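You operate a simulated robot arm through the tools that you are given. There is no shell and no other tool.

You are at the controls of a simulated robot arm. One attempt, no reset.

TASK
Wind both cord eye brackets to TAUT in the clamp dock and tray them.
Fine: one at a time in the dock; both end in the kit tray.
Where things are to end (x, y in the base frame): black cord eye bracket within 60 mm of [750, 280]; red cord eye bracket within 60 mm of [640, 170].

It is judged by the outcome, as a careful person would: the job done as asked, and still so three seconds after it is handed in. It fails if anything else is knocked over, pushed out of place, dropped, spilled or broken.

THE ROBOT
A 6-joint arm with a two-finger parallel gripper, fixed in place. Base frame: the origin is at the foot of the arm, x ahead of it, y to its left, z up. Readings come in mm, degrees, newtons and seconds.
With the tool pointing down near the work surface it reaches from about 100 to 840 mm from the base axis. Its first joint turns from -166.0 to 166.0 degrees. Payload 3.91 kg.
Tool frame: the origin (TCP) lies between the finger pads and is the grasp point; the fingertips stand 30 mm ahead of it; z points along the fingers, y is the line along which they close. Largest opening 110 mm; finger width 20, thickness 10; the body of the gripper, 48 by 112 mm, starts 55 mm behind the TCP.
Orientation is told as [roll, pitch, yaw] about the base's x, y, z axes, in that order, counted from this pose: with the fingers straight down and closing along the base's y, the tool's x points along the base's -x, its y along +y and its z along -z.

THE INTERFACE
- The arm moves only by the tool apply_moves. Its argument "increments" is a list of rows, each a list of 7 numbers: the gripper command, from -1 (shut) to 1 (fully open), values between in proportion, then the shift along the base's x, y, z in mm, then the turn, a rotation vector about the base's x, y, z in degrees. In form: [[fingers, x, y, z, ax, ay, az], ...]. A call has 1 to 20 rows; each row is the pose to reach, as a shift and turn from the pose commanded when the call began. Rows are played at 5 a second. More than 50 mm and 8.6 degrees between two rows, or a gripper value outside its range, and nothing of the call is played. Where a pose cannot be reached the arm comes as near as it can. A force on the tool above 90 N (or 10 N above the force at the start of the call, whichever is more), or a blocked arm, ends the call early, and 0.2 s more pass. The fingers move at their own pace (about 108 mm/s each) and stop on an object; they squeeze with about 25 N. The grip force told is the motor's: it shows also when the fingers shut on nothing. Time passes only in rows, and 0.2 s behind the last, so rows that repeat a pose let the fingers close. The reply holds the time, the measured pose of the TCP, the force on the tool along the base axes, the opening and the grip force, in the units named above and with some noise, with the torque about the TCP (base axes, N m) and any sound that the robot's microphone picked up, and new pictures: "views" is both (left out), scene, wrist or none.
- Cameras (640 x 400 px; columns grow to the right, rows downward): "scene" is fixed at [400.9, 649.6, 1456.3]; the picture's right is [-0.80, 0.59, 0.00], its down [0.48, 0.65, -0.59] and it looks along [-0.35, -0.47, -0.81] (base axes); focal length 214 px, centre (320, 200). "wrist" rides on the gripper at [77, 7, -114] in the tool frame; the picture's right is [-0.09, 1.00, 0.00], its down [-0.80, -0.07, -0.59] and it looks along [-0.59, -0.05, 0.80] (tool axes); focal length 270 px, centre (320, 200). There is no depth. A picture from a camera that has moved, and an enlarged one, comes with that camera's place and axes in the base frame and with its lens.
- raise_lower(by): slides the trunk up (or, below 0, down) by that many mm; the arm rides with it, the base frame stays. It gives what a move gives, with no picture.
- zoom(camera, box): a new picture of the part [left, top, right, bottom] of that camera's present view, enlarged. It takes no simulated time.
- sign_off(): hands the job in; it is judged then, once.

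Places have to be worked out from the pictures, the camera data and where the tool is seen. Open the gripper and draw the arm clear of the work before you hand the job in, unless the task says otherwise.

The tools are called after "Emit:" by a JSON object that holds its "api" and its "payload". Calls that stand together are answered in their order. apply_moves: Moves the arm, as the interface text tells. Its arguments: {"type":"object","properties":{"increments":{"type":"array"},"views":{"type":"string","enum":["both","scene","wrist","none"]}},"required":["increments"]} The other tools are called the same way: raise_lower (by) slides the trunk up or down; zoom (camera, box) takes an enlarged picture of a part of a camera's view; sign_off () hands the job in.

At the start:

```text
time: 0.0
tcp_pos: [368.1, 224.7, 1242.4]
orientation: [0.0, -0.1, 0.0]
force: [-0.1, 0.4, 0.5]
torque: [-0.02, -0.03, -0.05]
opening: 110.0
grip_force: 0.0
trunk travel left (down, up): [-475.0, 65.0]
```

scene: 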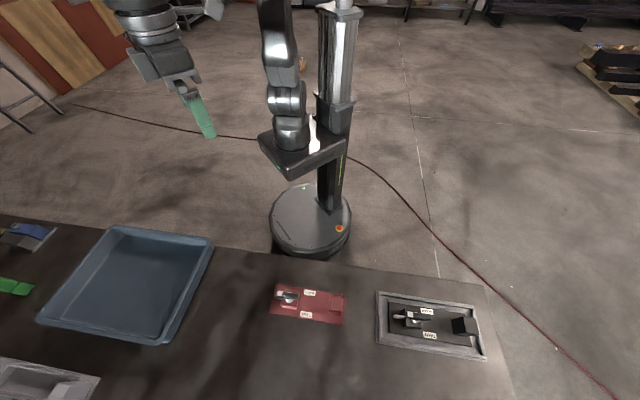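
wrist: 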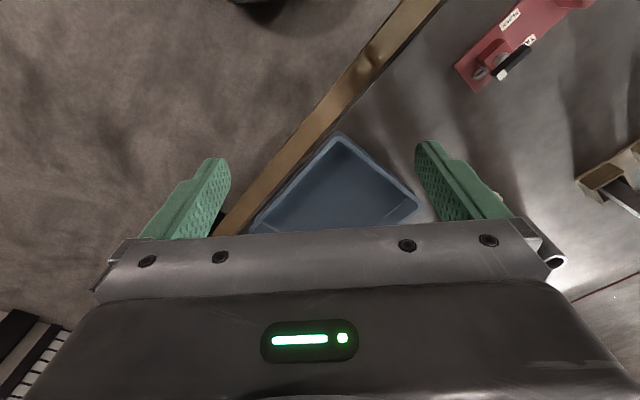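

I start by looking closer at the brackets, the dock and the tray in the scene view.

Emit:
{"api": "zoom", "payload": {"camera": "scene", "box": [360, 270, 500, 370]}}

Emit:
{"api": "zoom", "payload": {"camera": "scene", "box": [250, 260, 370, 340]}}

Emit:
{"api": "zoom", "payload": {"camera": "scene", "box": [0, 200, 240, 400]}}

Emit:
{"api": "zoom", "payload": {"camera": "wrist", "box": [420, 0, 640, 140]}}

```text
4.00 times, centred on (430, 320) of scene
camera zoom: at [400.9, 649.6, 1456.3], right [-0.8, 0.59, 0.0], down [0.48, 0.65, -0.59], along [-0.35, -0.47, -0.81], focal length 858 px, centre (-120, -280)
```

zoom: 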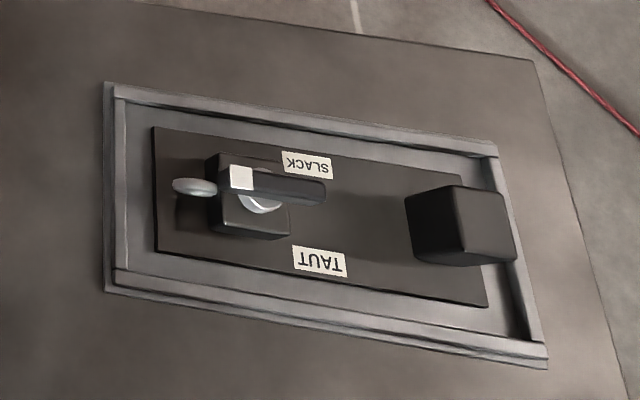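

```text
5.00 times, centred on (310, 300) of scene
camera zoom: at [400.9, 649.6, 1456.3], right [-0.8, 0.59, 0.0], down [0.48, 0.65, -0.59], along [-0.35, -0.47, -0.81], focal length 1072 px, centre (370, -300)
```

zoom: 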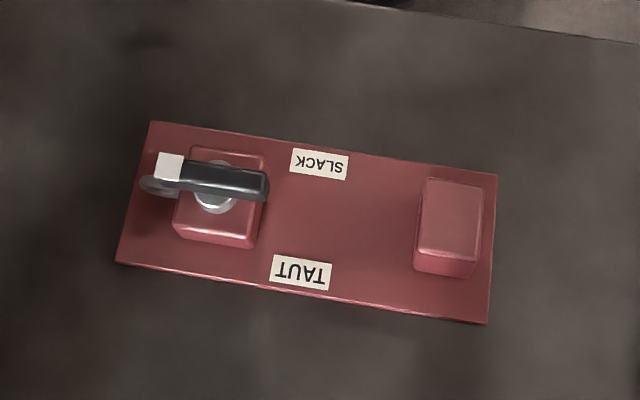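

```text
2.00 times, centred on (120, 300) of scene
camera zoom: at [400.9, 649.6, 1456.3], right [-0.8, 0.59, 0.0], down [0.48, 0.65, -0.59], along [-0.35, -0.47, -0.81], focal length 429 px, centre (720, 0)
```

zoom: 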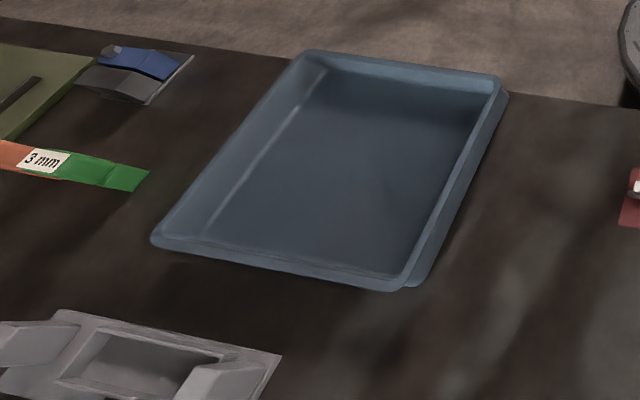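

```text
2.86 times, centred on (530, 70) of wrist
camera zoom: at [290.2, 232.6, 1357.8], right [0.09, 1.0, 0.0], down [0.8, -0.07, 0.59], along [0.59, -0.05, -0.8], focal length 772 px, centre (-280, 571)
```

zoom: 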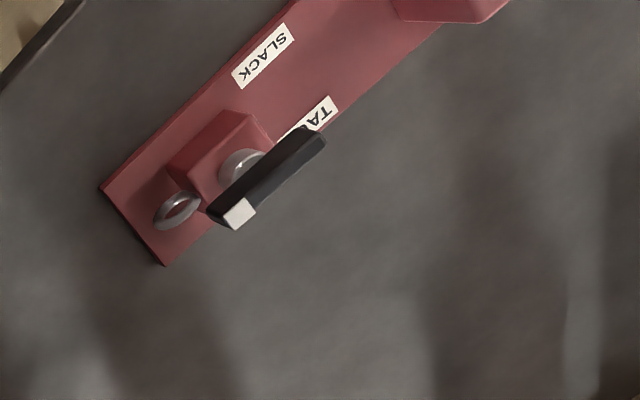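

The table top works out at about z = 850. The black bracket in its dock is near (150, 756) and the red one near (360, 545), both lying along 135°. I'll swing the tool toward the dock at height for a closer wrist view.

Emit:
{"api": "apply_moves", "payload": {"increments": [[1, -15, 30, 0, 0, 0, 8], [1, -35, 60, 0, 0, 0, 16], [1, -55, 92, 0, 0, 0, 24], [1, -75, 125, 0, 0, 0, 32], [1, -95, 158, 0, 0, 0, 40], [1, -115, 190, -10, 0, 0, 48], [1, -135, 222, -20, 0, 0, 52], [1, -155, 255, -35, 0, 0, 52], [1, -170, 285, -55, 0, 0, 52], [1, -180, 310, -80, 0, 0, 52], [1, -185, 325, -110, 0, 0, 52], [1, -185, 325, -140, 0, 0, 52], [1, -185, 325, -140, 0, 0, 52]]}}

```text
time: 2.8
tcp_pos: [184.6, 549.2, 1103.5]
orientation: [0.0, 0.1, 52.0]
force: [-0.3, 1.0, -0.5]
torque: [0.03, 0.01, 0.03]
opening: 110.1
grip_force: 0.0
trunk travel left (down, up): [-475.0, 65.0]
camera wrist: at [130.6, 494.0, 1218.3], right [-0.73, 0.68, 0.0], down [0.55, 0.59, 0.59], along [0.41, 0.43, -0.8], focal length 270 px, centre (320, 200)
```

scene: 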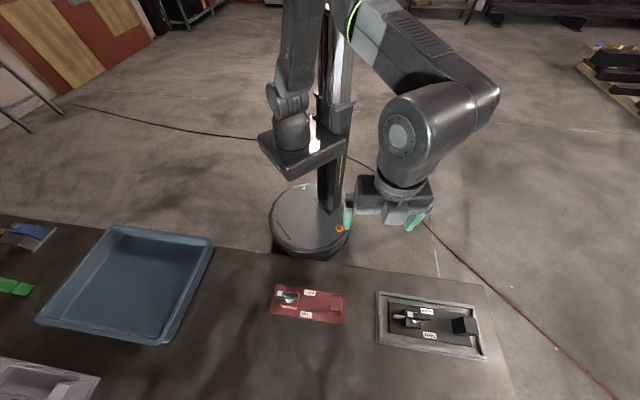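
wrist: 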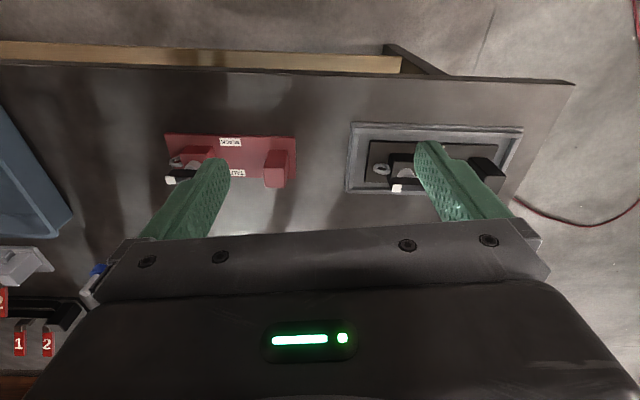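

The wrist view shows both brackets, but a finger covers the black one. I'll shift sideways and lower for a clear view of the dock.

Emit:
{"api": "apply_moves", "payload": {"increments": [[1, -30, 15, 0, 0, 0, 0], [1, -60, 32, 0, 0, 0, 0], [1, -90, 50, -15, 0, 0, 0], [1, -120, 70, -35, 0, 0, 0], [1, -130, 75, -60, 0, 0, 0], [1, -130, 75, -60, 0, 0, 0]]}}

Emit:
{"api": "zoom", "payload": {"camera": "wrist", "box": [220, 80, 460, 230]}}

```text
time: 4.2
tcp_pos: [50.5, 625.0, 1043.3]
orientation: [0.1, -0.1, 52.0]
force: [-0.4, -0.3, -1.1]
torque: [-0.01, -0.01, 0.0]
opening: 109.8
grip_force: 0.0
trunk travel left (down, up): [-475.0, 65.0]
camera wrist: at [-2.9, 568.4, 1157.5], right [-0.73, 0.68, 0.0], down [0.55, 0.59, 0.59], along [0.41, 0.43, -0.8], focal length 270 px, centre (320, 200)
```

scene: 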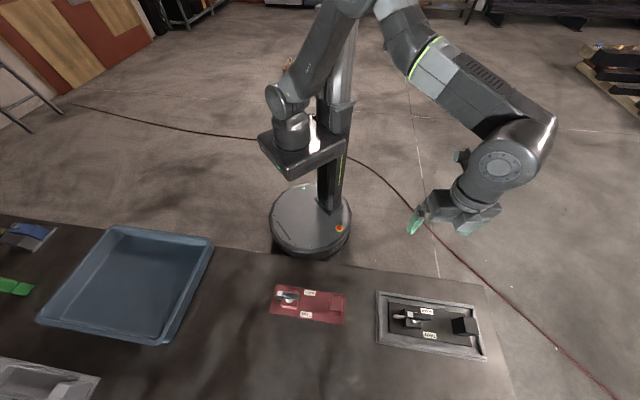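
wrist: 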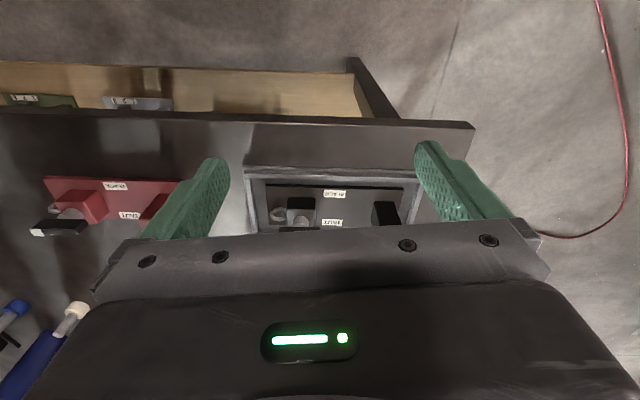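

```text
2.67 times, centred on (340, 155) of wrist
camera zoom: at [-2.9, 568.4, 1157.5], right [-0.73, 0.68, 0.0], down [0.55, 0.59, 0.59], along [0.41, 0.43, -0.8], focal length 721 px, centre (267, 320)
```

zoom: 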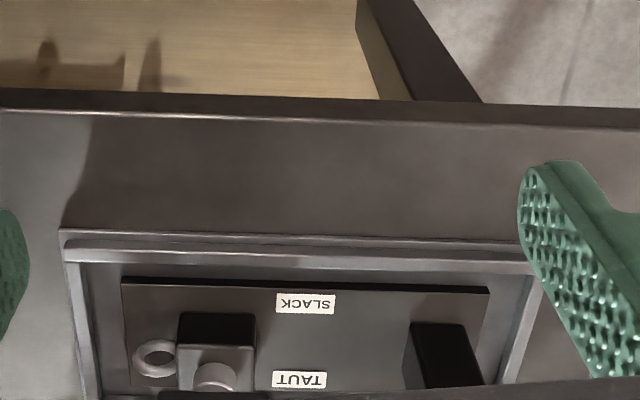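

The gripper body hides the near part of the dock, so I'll move outward over it for a full view.

Emit:
{"api": "apply_moves", "payload": {"increments": [[1, 30, 32, 10, 0, 0, 0], [1, 60, 64, 20, 0, 0, 0], [1, 75, 80, 20, 0, 0, 0], [1, 75, 80, 20, 0, 0, 0]], "views": "wrist"}}

Emit:
{"api": "zoom", "payload": {"camera": "wrist", "box": [220, 60, 460, 210]}}

```text
time: 5.2
tcp_pos: [127.3, 704.4, 1062.5]
orientation: [-0.1, 0.1, 52.1]
force: [-0.6, -0.1, -0.2]
torque: [-0.01, -0.01, -0.01]
opening: 109.8
grip_force: 0.2
trunk travel left (down, up): [-475.0, 65.0]
camera wrist: at [73.4, 648.4, 1178.6], right [-0.73, 0.68, 0.0], down [0.55, 0.59, 0.59], along [0.41, 0.43, -0.8], focal length 270 px, centre (320, 200)
```

wrist: 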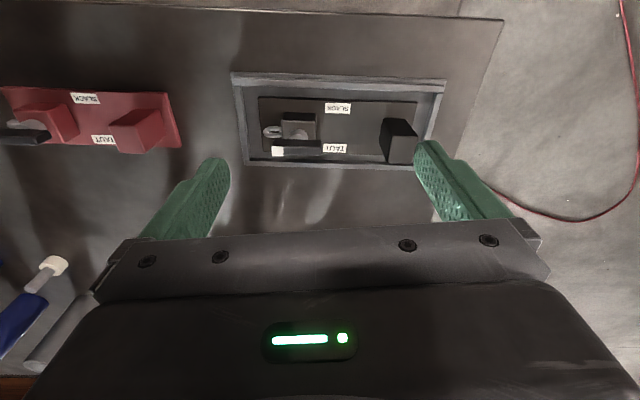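

```text
2.67 times, centred on (340, 135) of wrist
camera zoom: at [73.4, 648.4, 1178.6], right [-0.73, 0.68, 0.0], down [0.55, 0.59, 0.59], along [0.41, 0.43, -0.8], focal length 721 px, centre (267, 373)
```

zoom: 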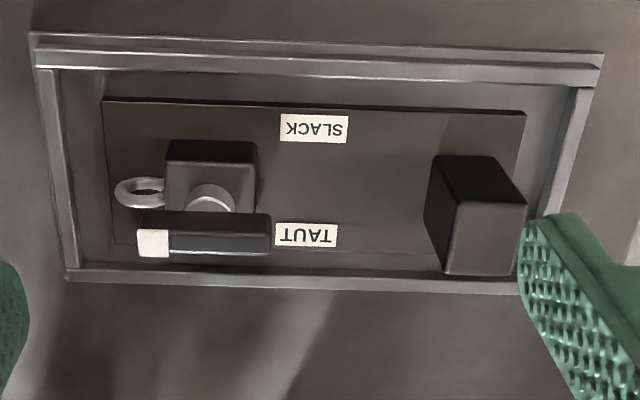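

From both cameras I place the lever at about (181, 724, 915), on a spindle standing on its block, with the white tip toward the ring end. I'll go closer for a steeper look before deciding the turning direction.

Emit:
{"api": "apply_moves", "payload": {"increments": [[1, 25, 14, -20, 0, 0, 0], [1, 50, 28, -45, 0, 0, 0], [1, 70, 40, -65, 0, 0, 0], [1, 70, 40, -65, 0, 0, 0]], "views": "wrist"}}

Emit:
{"api": "zoom", "payload": {"camera": "wrist", "box": [220, 0, 460, 150]}}

Emit:
{"api": "zoom", "payload": {"camera": "scene", "box": [380, 290, 460, 340]}}

```text
time: 6.2
tcp_pos: [200.1, 743.5, 997.9]
orientation: [-0.1, 0.0, 52.0]
force: [0.5, -0.7, 0.1]
torque: [-0.01, 0.03, 0.02]
opening: 110.1
grip_force: 0.0
trunk travel left (down, up): [-475.0, 65.0]
camera wrist: at [145.7, 688.2, 1113.8], right [-0.73, 0.68, 0.0], down [0.55, 0.59, 0.59], along [0.41, 0.43, -0.8], focal length 270 px, centre (320, 200)
```

wrist: 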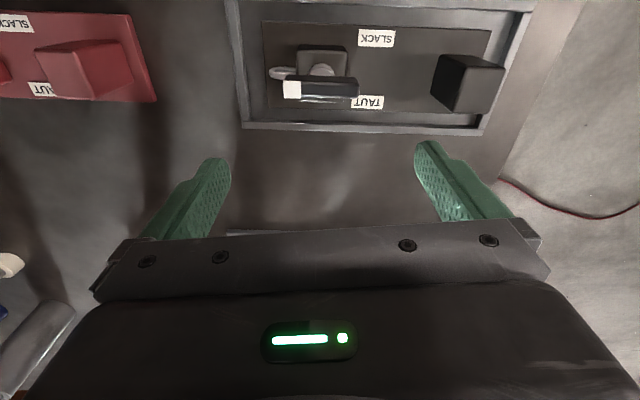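

```text
2.67 times, centred on (340, 75) of wrist
camera zoom: at [145.7, 688.2, 1113.8], right [-0.73, 0.68, 0.0], down [0.55, 0.59, 0.59], along [0.41, 0.43, -0.8], focal length 721 px, centre (267, 533)
```

zoom: 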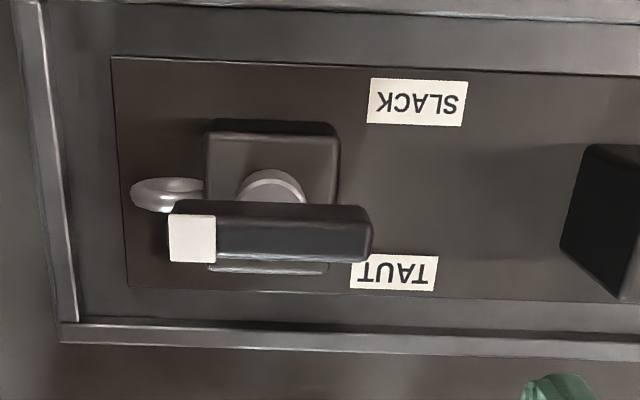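

```text
8.00 times, centred on (420, 315) of scene
camera zoom: at [400.9, 649.6, 1456.3], right [-0.8, 0.59, 0.0], down [0.48, 0.65, -0.59], along [-0.35, -0.47, -0.81], focal length 1716 px, centre (-480, -720)
```

zoom: 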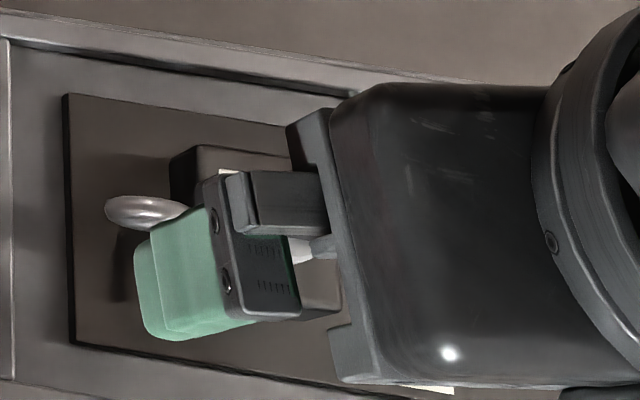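

The lever is a bar about 54 mm long, centred on the spindle at about (179, 725) and z of about 918. It lies along the plate, white tip toward the ring. I'll turn the tool so the fingers close across the lever, staying above it.

Emit:
{"api": "apply_moves", "payload": {"increments": [[1, -2, -2, 0, 0, 0, -8], [1, -4, -4, 0, 0, 0, -16], [1, -6, -5, 0, 0, 0, -24], [1, -8, -6, 0, 0, 0, -32], [1, -10, -8, 0, 0, 0, -40], [1, -12, -10, 0, 0, 0, -48], [1, -14, -12, 0, 0, 0, -56], [1, -16, -14, 0, 0, 0, -64], [1, -18, -16, 0, 0, 0, -72], [1, -20, -17, 0, 0, 0, -80], [1, -21, -18, 0, 0, 0, -88], [1, -21, -18, 0, 0, 0, -96], [1, -21, -18, 0, 0, 0, -97], [1, -21, -18, 0, 0, 0, -97]]}}

Emit:
{"api": "zoom", "payload": {"camera": "wrist", "box": [200, 60, 440, 210]}}

```text
time: 9.2
tcp_pos: [177.0, 726.3, 996.9]
orientation: [0.0, 0.0, -45.0]
force: [-0.2, 0.2, -0.3]
torque: [0.01, 0.0, 0.0]
opening: 110.1
grip_force: 0.2
trunk travel left (down, up): [-475.0, 65.0]
camera wrist: at [126.5, 787.2, 1112.1], right [0.77, 0.64, 0.0], down [0.52, -0.62, 0.59], along [0.38, -0.46, -0.8], focal length 270 px, centre (320, 200)
```

scene: 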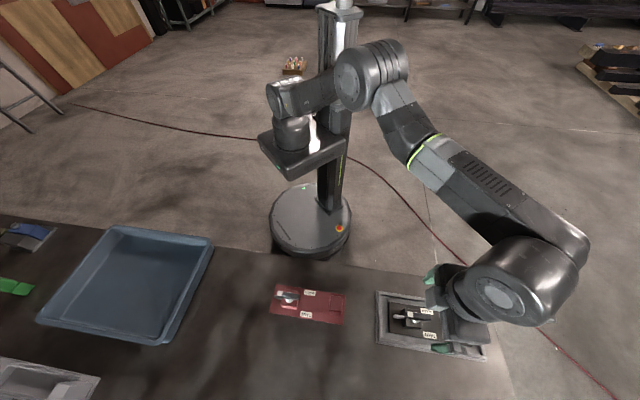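
wrist: 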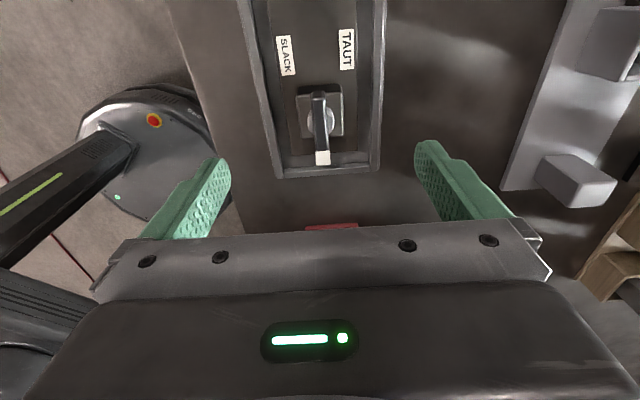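

```text
2.67 times, centred on (320, 135) of wrist
camera zoom: at [126.5, 787.2, 1112.1], right [0.77, 0.64, 0.0], down [0.52, -0.62, 0.59], along [0.38, -0.46, -0.8], focal length 721 px, centre (320, 373)
```

zoom: 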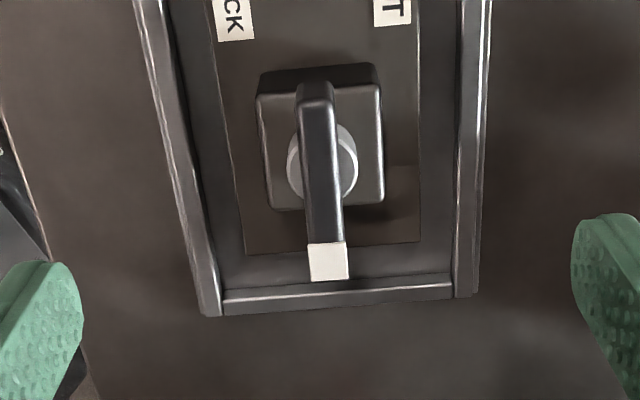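

The lever is centred under the tool within about 2 mm, and bar width is about 11–12 mm. I'll lower until the fingertips flank the lever, just above the spindle hub, and close on it.

Emit:
{"api": "apply_moves", "payload": {"increments": [[0.2, 0, 1, -20, 0, 0, 0], [0, 0, 1, -40, 0, 0, 0], [-0.2, 0, 1, -55, 0, 0, 0], [-0.2, 0, 1, -55, 0, 0, 0], [-0.6, 0, 1, -55, 0, 0, 0], [-0.6, 0, 1, -55, 0, 0, 0]]}}

Emit:
{"api": "zoom", "payload": {"camera": "wrist", "box": [200, 60, 440, 210]}}

Emit:
{"api": "zoom", "payload": {"camera": "scene", "box": [370, 270, 490, 345]}}

```text
time: 10.6
tcp_pos: [176.7, 727.5, 941.8]
orientation: [0.0, -0.1, -44.9]
force: [0.6, -0.5, -0.6]
torque: [0.02, 0.03, 0.0]
opening: 22.2
grip_force: 0.0
trunk travel left (down, up): [-475.0, 65.0]
camera wrist: at [126.4, 787.1, 1057.5], right [0.77, 0.64, 0.0], down [0.52, -0.62, 0.59], along [0.38, -0.46, -0.8], focal length 270 px, centre (320, 200)
```

scene: 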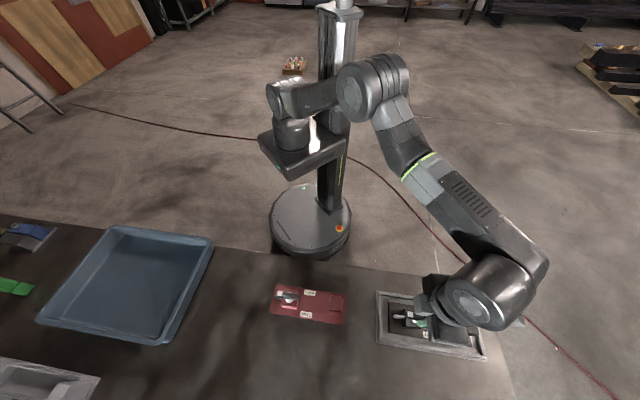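
wrist: 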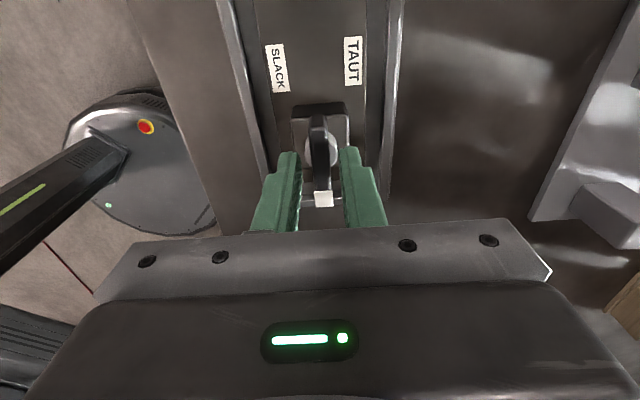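

```text
2.67 times, centred on (320, 135) of wrist
camera zoom: at [126.4, 787.1, 1057.5], right [0.77, 0.64, 0.0], down [0.52, -0.62, 0.59], along [0.38, -0.46, -0.8], focal length 721 px, centre (320, 373)
```

zoom: 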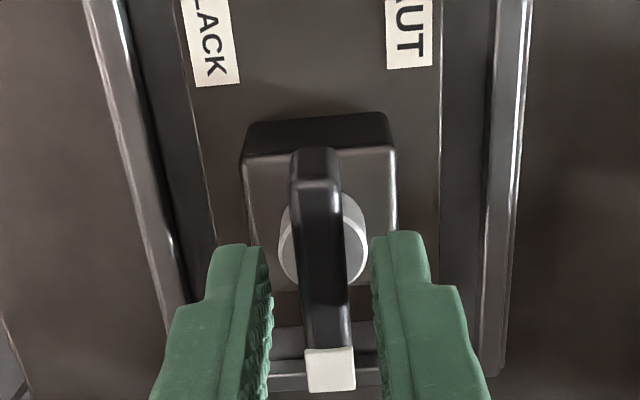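

```text
5.33 times, centred on (430, 308) of scene
camera zoom: at [400.9, 649.6, 1456.3], right [-0.8, 0.59, 0.0], down [0.48, 0.65, -0.59], along [-0.35, -0.47, -0.81], focal length 1144 px, centre (-267, -373)
```

zoom: 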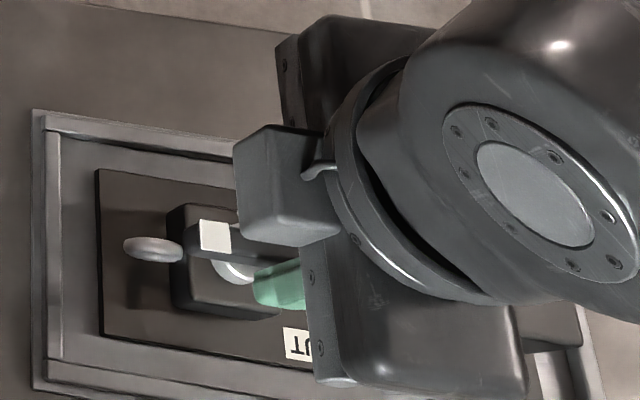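

The fingertips flank the lever with about 5 mm of clearance each side, centred on (176.7, 727.6). I'll close on it now.

Emit:
{"api": "apply_moves", "payload": {"increments": [[-1, 0, 0, 0, 0, 0, 0], [-1, 0, 0, 0, 0, 0, 0], [-1, 0, 0, 0, 0, 0, 0]], "views": "wrist"}}

```text
time: 11.4
tcp_pos: [178.9, 727.4, 943.5]
orientation: [0.1, 0.0, -44.9]
force: [0.3, -0.1, 0.1]
torque: [0.13, 0.09, -0.04]
opening: 10.8
grip_force: 25.4
trunk travel left (down, up): [-475.0, 65.0]
camera wrist: at [126.5, 787.1, 1057.6], right [0.77, 0.64, 0.0], down [0.52, -0.62, 0.59], along [0.38, -0.46, -0.8], focal length 270 px, centre (320, 200)
```

wrist: 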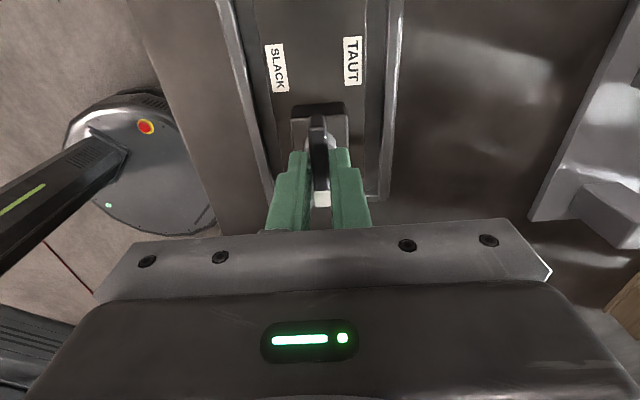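

The grip holds on the 10.8 mm bar. I'll test a small turn counter-clockwise, which takes the white tip toward the TAUT side, and watch torque and sound.

Emit:
{"api": "apply_moves", "payload": {"increments": [[-1, 0, 0, 0, 0, 0, 2], [-1, 0, 0, 0, 0, 0, 4], [-1, 0, 0, 0, 0, 0, 6], [-1, 0, 0, 0, 0, 0, 8]], "views": "wrist"}}

```text
time: 12.4
tcp_pos: [177.9, 728.5, 941.4]
orientation: [0.0, 0.0, -37.0]
force: [0.2, 3.4, -0.7]
torque: [0.17, -0.07, -0.56]
opening: 10.5
grip_force: 25.1
trunk travel left (down, up): [-475.0, 65.0]
camera wrist: at [119.0, 780.9, 1057.7], right [0.67, 0.74, 0.0], down [0.6, -0.54, 0.59], along [0.44, -0.4, -0.8], focal length 270 px, centre (320, 200)
```

wrist: 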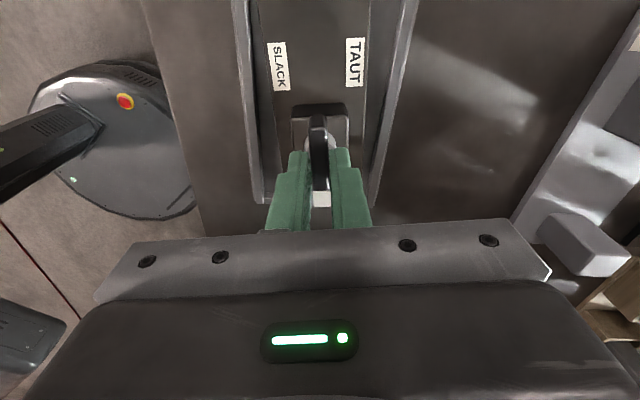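

Torque is −0.56 N·m, and the whole bracket seems to have turned in the dock along with the lever. I'll zoom in to check before going on.

Emit:
{"api": "zoom", "payload": {"camera": "wrist", "box": [200, 0, 440, 150]}}

Emit:
{"api": "zoom", "payload": {"camera": "scene", "box": [370, 270, 490, 370]}}

```text
2.67 times, centred on (320, 75) of wrist
camera zoom: at [119.0, 780.9, 1057.7], right [0.67, 0.74, 0.0], down [0.6, -0.54, 0.59], along [0.44, -0.4, -0.8], focal length 721 px, centre (320, 533)
```

zoom: 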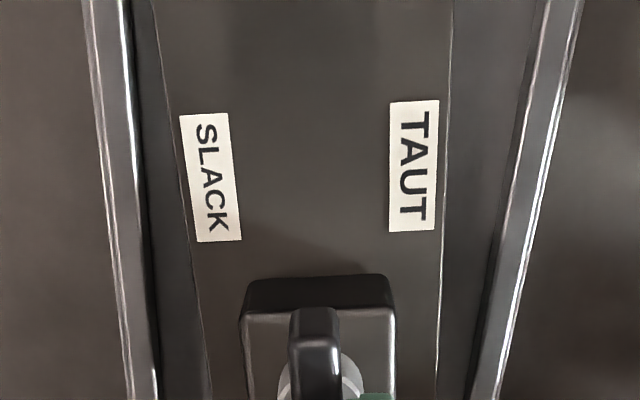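

```text
4.00 times, centred on (430, 320) of scene
camera zoom: at [400.9, 649.6, 1456.3], right [-0.8, 0.59, 0.0], down [0.48, 0.65, -0.59], along [-0.35, -0.47, -0.81], focal length 858 px, centre (-120, -280)
```

zoom: 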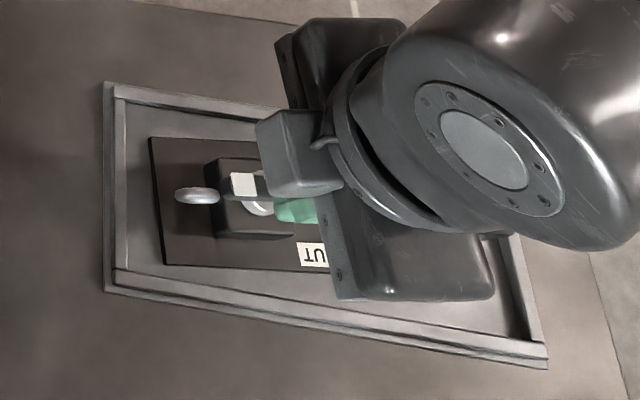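

The plate has some play in the dock and turned with the lever, and its far end is now nearly on the SLACK-side rail. I'll continue in small steps until the rail takes the load.

Emit:
{"api": "apply_moves", "payload": {"increments": [[-1, 0, 0, 0, 0, 0, 1.5], [-1, 0, 0, 0, 0, 0, 3], [-1, 0, 0, 0, 0, 0, 4.5], [-1, 0, 0, 0, 0, 0, 6]], "views": "wrist"}}

Emit:
{"api": "zoom", "payload": {"camera": "wrist", "box": [200, 0, 440, 150]}}

```text
time: 13.4
tcp_pos: [179.1, 729.2, 941.0]
orientation: [0.0, 0.0, -31.0]
force: [4.0, 2.8, 1.8]
torque: [0.03, -0.36, -0.65]
opening: 12.6
grip_force: 25.0
trunk travel left (down, up): [-475.0, 65.0]
camera wrist: at [114.1, 774.2, 1057.9], right [0.59, 0.81, 0.0], down [0.65, -0.47, 0.59], along [0.48, -0.35, -0.8], focal length 270 px, centre (320, 200)
```

wrist: 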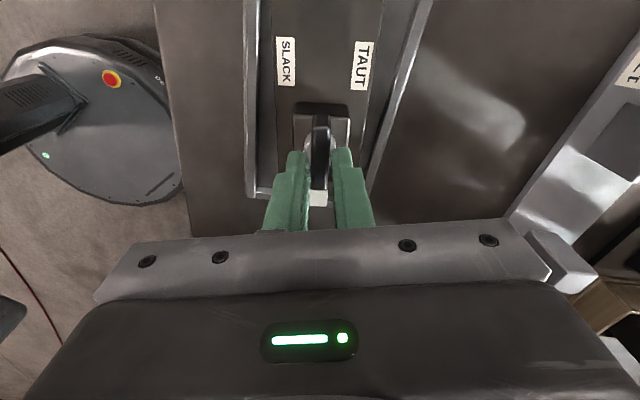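

```text
2.67 times, centred on (320, 75) of wrist
camera zoom: at [114.1, 774.2, 1057.9], right [0.59, 0.81, 0.0], down [0.65, -0.47, 0.59], along [0.48, -0.35, -0.8], focal length 721 px, centre (320, 533)
```

zoom: 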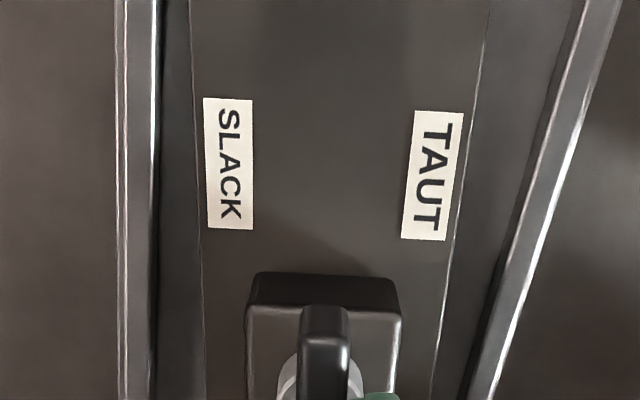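

The plate is now jammed on the rail and the fingers are starting to slip, with the opening up to 12.6 mm, so the lever resists counter-clockwise. I'll back off and test clockwise by the same amount.

Emit:
{"api": "apply_moves", "payload": {"increments": [[-1, 0, 0, 0, 0, 0, -4], [-1, -1, -1, 0, 0, 0, -8], [-1, -2, -1, 0, 0, 0, -12], [-1, -2, -1, 0, 0, 0, -16], [-1, -2, -1, 0, 0, 0, -20], [-1, -2, -1, 0, 0, 0, -24]], "views": "wrist"}}

Emit:
{"api": "zoom", "payload": {"camera": "wrist", "box": [200, 0, 440, 150]}}

```text
time: 14.8
tcp_pos: [175.6, 726.3, 943.1]
orientation: [0.0, -0.1, -55.0]
force: [1.4, 0.5, 2.7]
torque: [-0.33, -0.3, 0.02]
opening: 10.4
grip_force: 25.0
trunk travel left (down, up): [-475.0, 65.0]
camera wrist: at [135.9, 794.5, 1057.5], right [0.87, 0.5, 0.0], down [0.4, -0.7, 0.59], along [0.3, -0.52, -0.8], focal length 270 px, centre (320, 200)
```

wrist: 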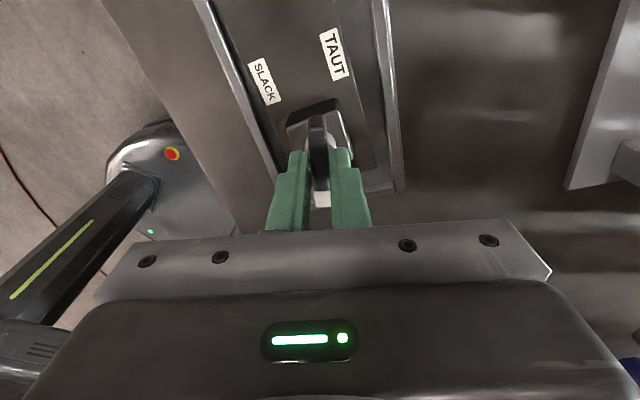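

```text
2.67 times, centred on (320, 75) of wrist
camera zoom: at [135.9, 794.5, 1057.5], right [0.87, 0.5, 0.0], down [0.4, -0.7, 0.59], along [0.3, -0.52, -0.8], focal length 721 px, centre (320, 533)
```

zoom: 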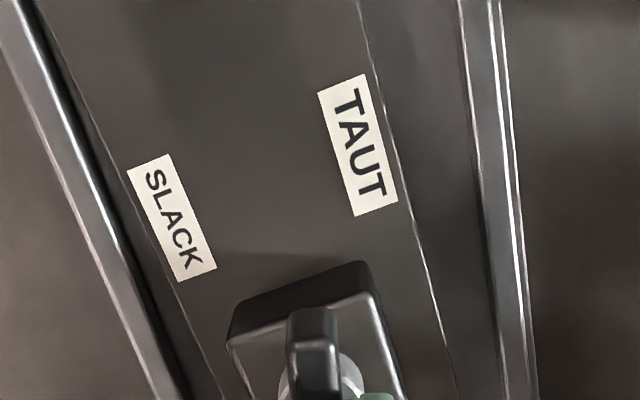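

Clockwise, the lever turns freely relative to its block with almost no torque, so that is the winding direction and it had been sitting at its SLACK stop. I'll keep winding clockwise and watch torque and sound.

Emit:
{"api": "apply_moves", "payload": {"increments": [[-1, 0, 0, 0, 0, 0, -5], [-1, 0, 0, 0, 0, 0, -10], [-1, 0, 0, 0, 0, 0, -15], [-1, 0, 0, 0, 0, 0, -20], [-1, 0, 0, 0, 0, 0, -25], [-1, 0, 0, 0, 0, 0, -30]], "views": "wrist"}}

Emit:
{"api": "zoom", "payload": {"camera": "wrist", "box": [200, 0, 440, 150]}}

```text
time: 16.2
tcp_pos: [173.8, 728.4, 942.3]
orientation: [0.1, 0.0, -85.1]
force: [-0.6, -0.9, -0.1]
torque: [0.07, 0.0, -0.03]
opening: 10.3
grip_force: 24.7
trunk travel left (down, up): [-475.0, 65.0]
camera wrist: at [174.2, 805.6, 1057.5], right [1.0, 0.0, 0.0], down [0.0, -0.8, 0.59], along [0.0, -0.59, -0.8], focal length 270 px, centre (320, 200)
```

wrist: 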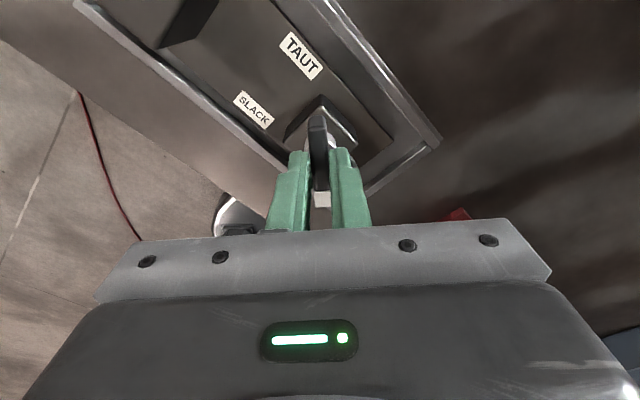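

```text
2.67 times, centred on (320, 75) of wrist
camera zoom: at [174.2, 805.6, 1057.5], right [1.0, 0.0, 0.0], down [0.0, -0.8, 0.59], along [0.0, -0.59, -0.8], focal length 721 px, centre (320, 533)
```

zoom: 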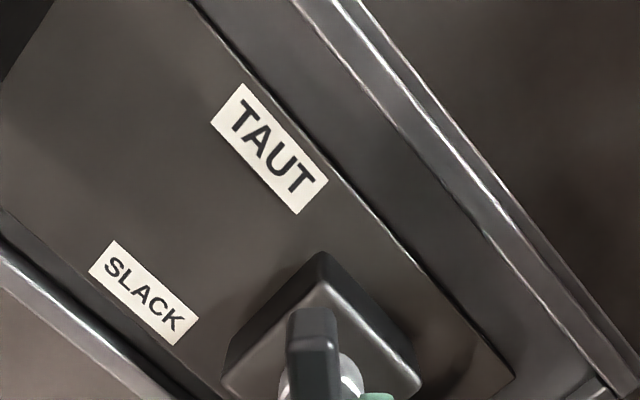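

The lever is about 45° from the start and still free. I'll continue clockwise.

Emit:
{"api": "apply_moves", "payload": {"increments": [[-1, 0, 0, 0, 0, 0, -5], [-1, 0, 0, 0, 0, 0, -10], [-1, 0, 0, 0, 0, 0, -15], [-1, 0, 0, 0, 0, 0, -20], [-1, 0, 0, 0, 0, 0, -25], [-1, 0, 0, 0, 0, 0, -30], [-1, 0, 0, 0, 0, 0, -35]], "views": "wrist"}}

Emit:
{"api": "zoom", "payload": {"camera": "wrist", "box": [200, 0, 440, 150]}}

```text
time: 17.8
tcp_pos: [180.4, 727.0, 942.1]
orientation: [-0.4, 0.0, -86.8]
force: [0.0, 0.2, 0.1]
torque: [0.0, -0.01, 0.01]
opening: 10.7
grip_force: 25.2
out of reach, approached as far as the arm can: row 1, 2, 3, 4, 5, 6, 7
trunk travel left (down, up): [-475.0, 65.0]
camera wrist: at [182.0, 805.0, 1057.5], right [1.0, -0.03, 0.0], down [-0.02, -0.8, 0.59], along [-0.02, -0.59, -0.8], focal length 270 px, centre (320, 200)
```

wrist: 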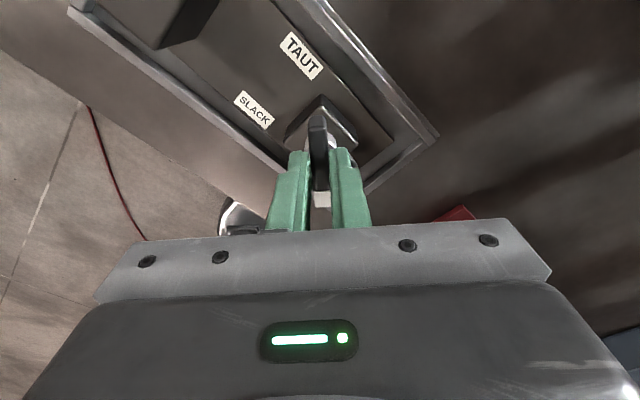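

```text
2.67 times, centred on (320, 75) of wrist
camera zoom: at [182.0, 805.0, 1057.5], right [1.0, -0.03, 0.0], down [-0.02, -0.8, 0.59], along [-0.02, -0.59, -0.8], focal length 721 px, centre (320, 533)
```

zoom: 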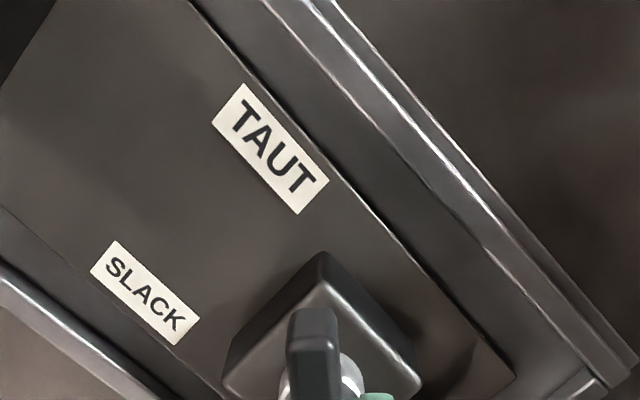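

The wrist joint hit its limit at yaw −87° with the lever about 45° wound. I'll open the fingers, lift clear, and then turn the tool half a turn to regrip.

Emit:
{"api": "apply_moves", "payload": {"increments": [[-0.4, 0, 0, 0, 0, 0, 0], [-0.4, 0, 0, 0, 0, 0, 0], [-0.4, 0, 0, 20, 0, 0, 0], [-0.4, 0, 0, 45, 0, 0, 0]], "views": "wrist"}}

```text
time: 18.8
tcp_pos: [180.0, 728.0, 987.7]
orientation: [-0.2, 0.1, -86.9]
force: [0.7, 0.4, -1.1]
torque: [0.0, -0.04, 0.01]
opening: 33.0
grip_force: 0.1
trunk travel left (down, up): [-475.0, 65.0]
camera wrist: at [182.5, 804.9, 1103.8], right [1.0, -0.03, 0.0], down [-0.02, -0.8, 0.59], along [-0.02, -0.59, -0.8], focal length 270 px, centre (320, 200)
```

wrist: 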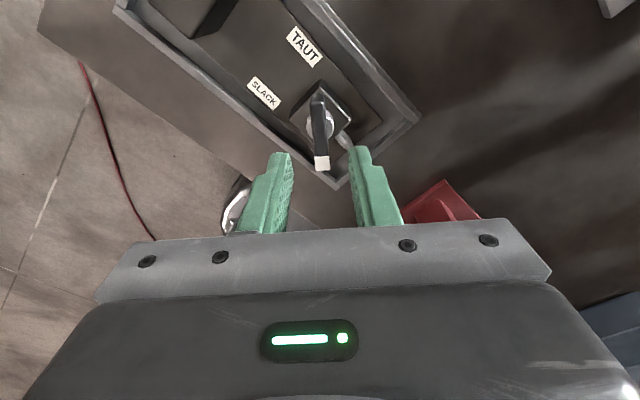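

Commanded pose follows the actual one, so I'll now turn the tool up by half a turn at this height.

Emit:
{"api": "apply_moves", "payload": {"increments": [[-0.4, 0, 0, 2, 0, 0, 8.5], [-0.4, 0, 0, 2, 0, 0, 17], [-0.4, 0, 0, 2, 0, 0, 25.5], [-0.4, 0, 0, 2, 0, 0, 34], [-0.4, 0, 0, 2, 0, 0, 42.5], [-0.4, 0, 0, 2, 0, 0, 51], [-0.4, 0, 0, 2, 0, 0, 59.5], [-0.4, 0, 0, 2, 0, 0, 68], [-0.4, 0, 0, 2, 0, 0, 76.5], [-0.4, 0, 0, 2, 0, 0, 85], [-0.4, 0, 0, 2, 0, 0, 93.5], [-0.4, 0, 0, 2, 0, 0, 102], [-0.4, 0, 0, 2, 0, 0, 110.5], [-0.4, 0, 0, 2, 0, 0, 119], [-0.4, 0, 0, 2, 0, 0, 127.5], [-0.4, 0, 0, 2, 0, 0, 136], [-0.4, 0, 0, 2, 0, 0, 144.5], [-0.4, 0, 0, 2, 0, 0, 153], [-0.4, 0, 0, 2, 0, 0, 161.5], [-0.4, 0, 0, 2, 0, 0, 170]], "views": "wrist"}}

Emit:
{"api": "apply_moves", "payload": {"increments": [[-0.4, 0, 0, 0, 0, 0, 6], [-0.4, 0, 0, 0, 0, 0, 10.5], [-0.4, 0, 0, 0, 0, 0, 10.5]], "views": "both"}}

Emit:
{"api": "zoom", "payload": {"camera": "wrist", "box": [200, 0, 440, 150]}}

```text
time: 23.0
tcp_pos: [179.4, 727.3, 990.8]
orientation: [-0.3, 0.1, 83.3]
force: [0.5, 0.9, 0.5]
torque: [0.0, -0.02, 0.0]
opening: 32.9
grip_force: 0.0
trunk travel left (down, up): [-475.0, 65.0]
camera wrist: at [162.2, 651.9, 1105.4], right [-0.98, 0.2, 0.0], down [0.16, 0.79, 0.59], along [0.13, 0.58, -0.8], focal length 270 px, centre (320, 200)
```

wrist: 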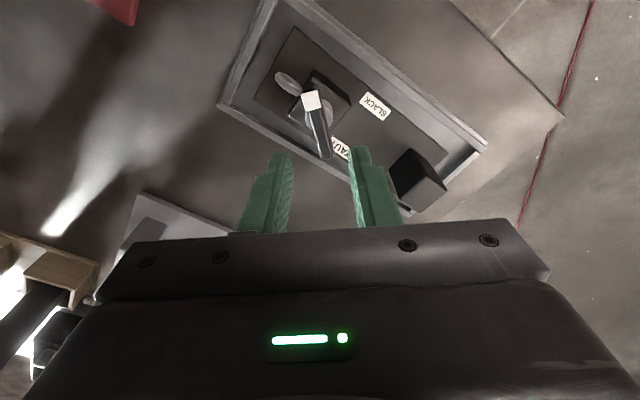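

```text
time: 23.8
tcp_pos: [179.7, 726.2, 989.4]
orientation: [-0.2, 0.0, 93.8]
force: [0.5, -0.3, 0.1]
torque: [-0.01, -0.02, -0.01]
opening: 33.0
grip_force: 0.0
trunk travel left (down, up): [-475.0, 65.0]
camera wrist: at [176.4, 649.9, 1105.2], right [-1.0, 0.02, 0.0], down [0.02, 0.8, 0.59], along [0.02, 0.59, -0.8], focal length 270 px, centre (320, 200)
```

scene: 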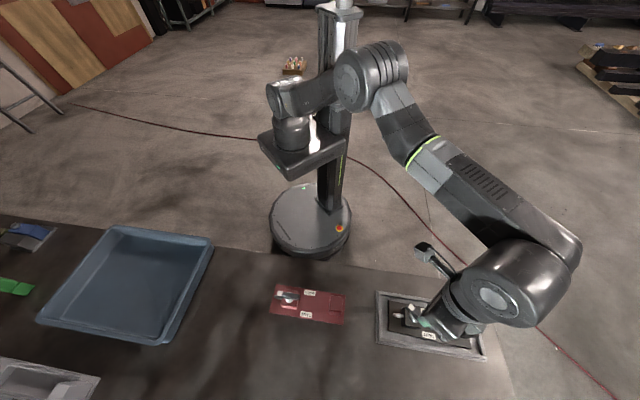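
wrist: 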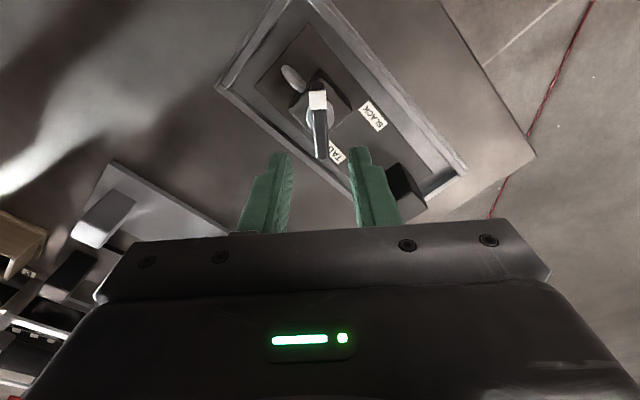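

```text
2.67 times, centred on (320, 75) of wrist
camera zoom: at [176.4, 649.9, 1105.2], right [-1.0, 0.02, 0.0], down [0.02, 0.8, 0.59], along [0.02, 0.59, -0.8], focal length 721 px, centre (320, 533)
```

zoom: 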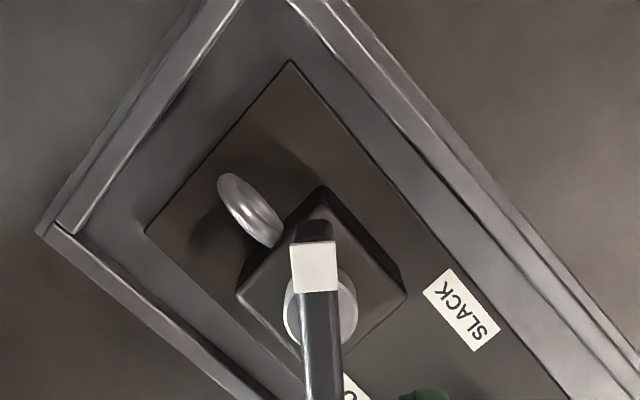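

The lever now lies nearly along y, centred within about 3 mm of the tool axis. I'll descend, close and continue winding clockwise.

Emit:
{"api": "apply_moves", "payload": {"increments": [[-0.4, 0, -1, -25, 0, 0, 0], [-0.4, 0, -1, -48, 0, 0, 0], [-0.4, 0, -1, -48, 0, 0, 0], [-1, 0, -1, -48, 0, 0, 0], [-1, 0, -1, -48, 0, 0, 0], [-1, 0, -1, -48, 0, 0, -5], [-1, 0, -1, -48, 0, 0, -10], [-1, 0, -1, -48, 0, 0, -15], [-1, 0, -1, -48, 0, 0, -20]], "views": "wrist"}}

Emit:
{"api": "zoom", "payload": {"camera": "wrist", "box": [200, 0, 440, 150]}}

```text
time: 25.8
tcp_pos: [179.9, 726.2, 941.2]
orientation: [-0.3, 0.1, 73.5]
force: [0.5, -0.3, -0.1]
torque: [-0.1, 0.0, 0.01]
opening: 10.5
grip_force: 25.2
trunk travel left (down, up): [-475.0, 65.0]
camera wrist: at [149.9, 654.8, 1057.0], right [-0.93, 0.37, 0.0], down [0.29, 0.75, 0.59], along [0.22, 0.55, -0.8], focal length 270 px, centre (320, 200)
```

wrist: 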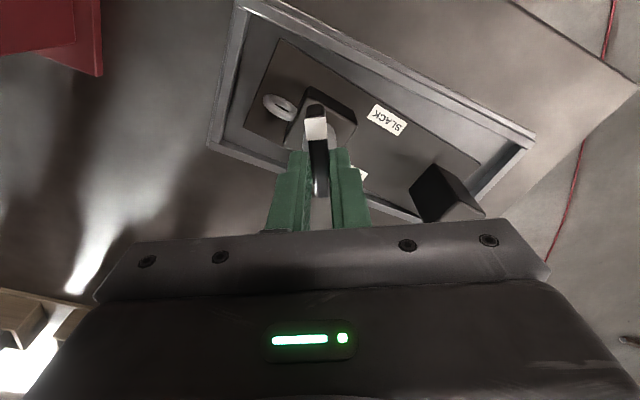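

```text
2.67 times, centred on (320, 75) of wrist
camera zoom: at [149.9, 654.8, 1057.0], right [-0.93, 0.37, 0.0], down [0.29, 0.75, 0.59], along [0.22, 0.55, -0.8], focal length 721 px, centre (320, 533)
```

zoom: 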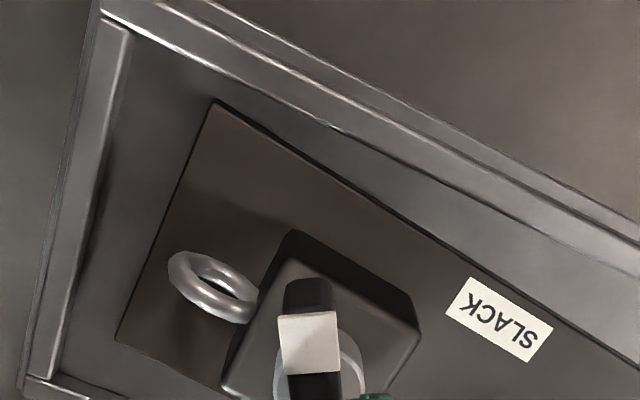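

It's still turning freely, so I'll keep winding.

Emit:
{"api": "apply_moves", "payload": {"increments": [[-1, 0, 0, 0, 0, 0, -5], [-1, 0, 0, 0, 0, 0, -10], [-1, 0, 0, 0, 0, 0, -15], [-1, 0, 0, 0, 0, 0, -20], [-1, 0, 0, 0, 0, 0, -25], [-1, 0, 0, 0, 0, 0, -30]], "views": "wrist"}}

Emit:
{"api": "zoom", "payload": {"camera": "wrist", "box": [200, 0, 440, 150]}}

```text
time: 27.2
tcp_pos: [179.6, 726.4, 942.1]
orientation: [-0.3, 0.0, 43.5]
force: [0.4, -1.1, -0.2]
torque: [-0.05, 0.05, 0.01]
opening: 10.7
grip_force: 25.5
trunk travel left (down, up): [-475.0, 65.0]
camera wrist: at [117.9, 679.4, 1057.5], right [-0.62, 0.78, 0.0], down [0.63, 0.5, 0.59], along [0.47, 0.37, -0.8], focal length 270 px, centre (320, 200)
```

wrist: 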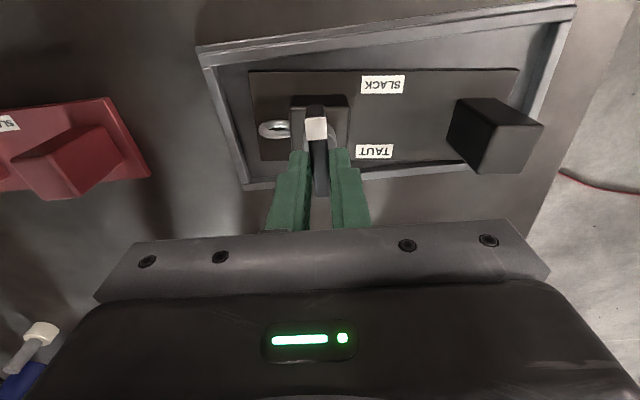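

```text
2.67 times, centred on (320, 75) of wrist
camera zoom: at [117.9, 679.4, 1057.5], right [-0.62, 0.78, 0.0], down [0.63, 0.5, 0.59], along [0.47, 0.37, -0.8], focal length 721 px, centre (320, 533)
```

zoom: 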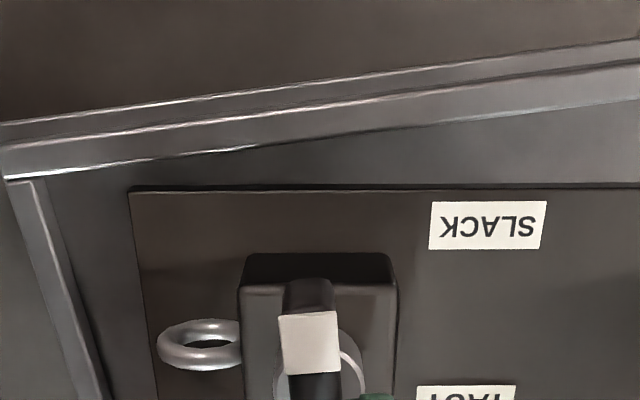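

The lever is at 90° from the start and still free, with no sound. I'll keep winding clockwise and watch torque.

Emit:
{"api": "apply_moves", "payload": {"increments": [[-1, 0, 0, 0, 0, 0, -5], [-1, 0, 0, 0, 0, 0, -10], [-1, 0, 0, 0, 0, 0, -15], [-1, 0, 0, 0, 0, 0, -20]], "views": "wrist"}}

Emit:
{"api": "zoom", "payload": {"camera": "wrist", "box": [200, 0, 440, 150]}}

```text
time: 28.2
tcp_pos: [179.8, 726.0, 941.5]
orientation: [-0.4, 0.1, 23.5]
force: [0.5, -0.7, 0.1]
torque: [0.0, -0.06, 0.0]
opening: 10.4
grip_force: 25.2
trunk travel left (down, up): [-475.0, 65.0]
camera wrist: at [105.2, 702.5, 1057.4], right [-0.32, 0.95, 0.0], down [0.76, 0.26, 0.59], along [0.56, 0.18, -0.8], focal length 270 px, centre (320, 200)
```

wrist: 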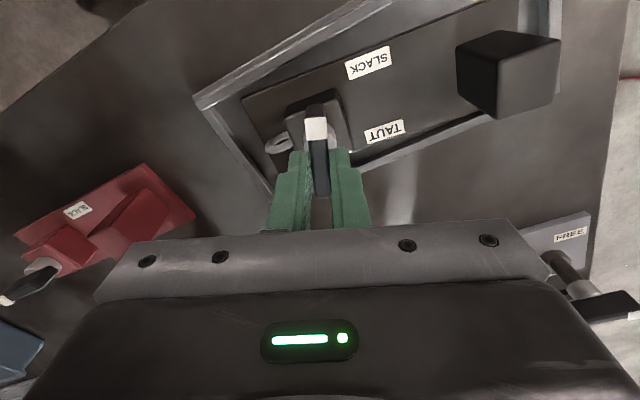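

```text
2.67 times, centred on (320, 75) of wrist
camera zoom: at [105.2, 702.5, 1057.4], right [-0.32, 0.95, 0.0], down [0.76, 0.26, 0.59], along [0.56, 0.18, -0.8], focal length 721 px, centre (320, 533)
```

zoom: 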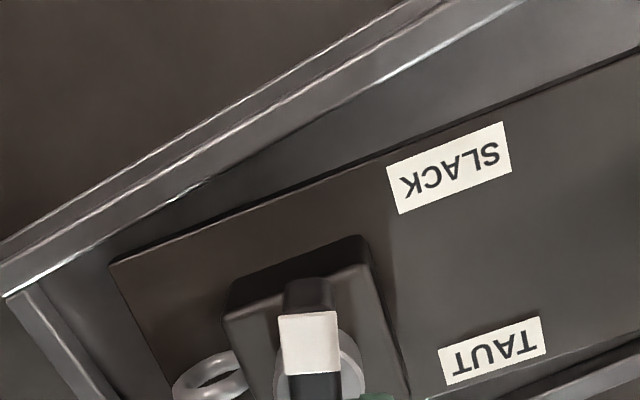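

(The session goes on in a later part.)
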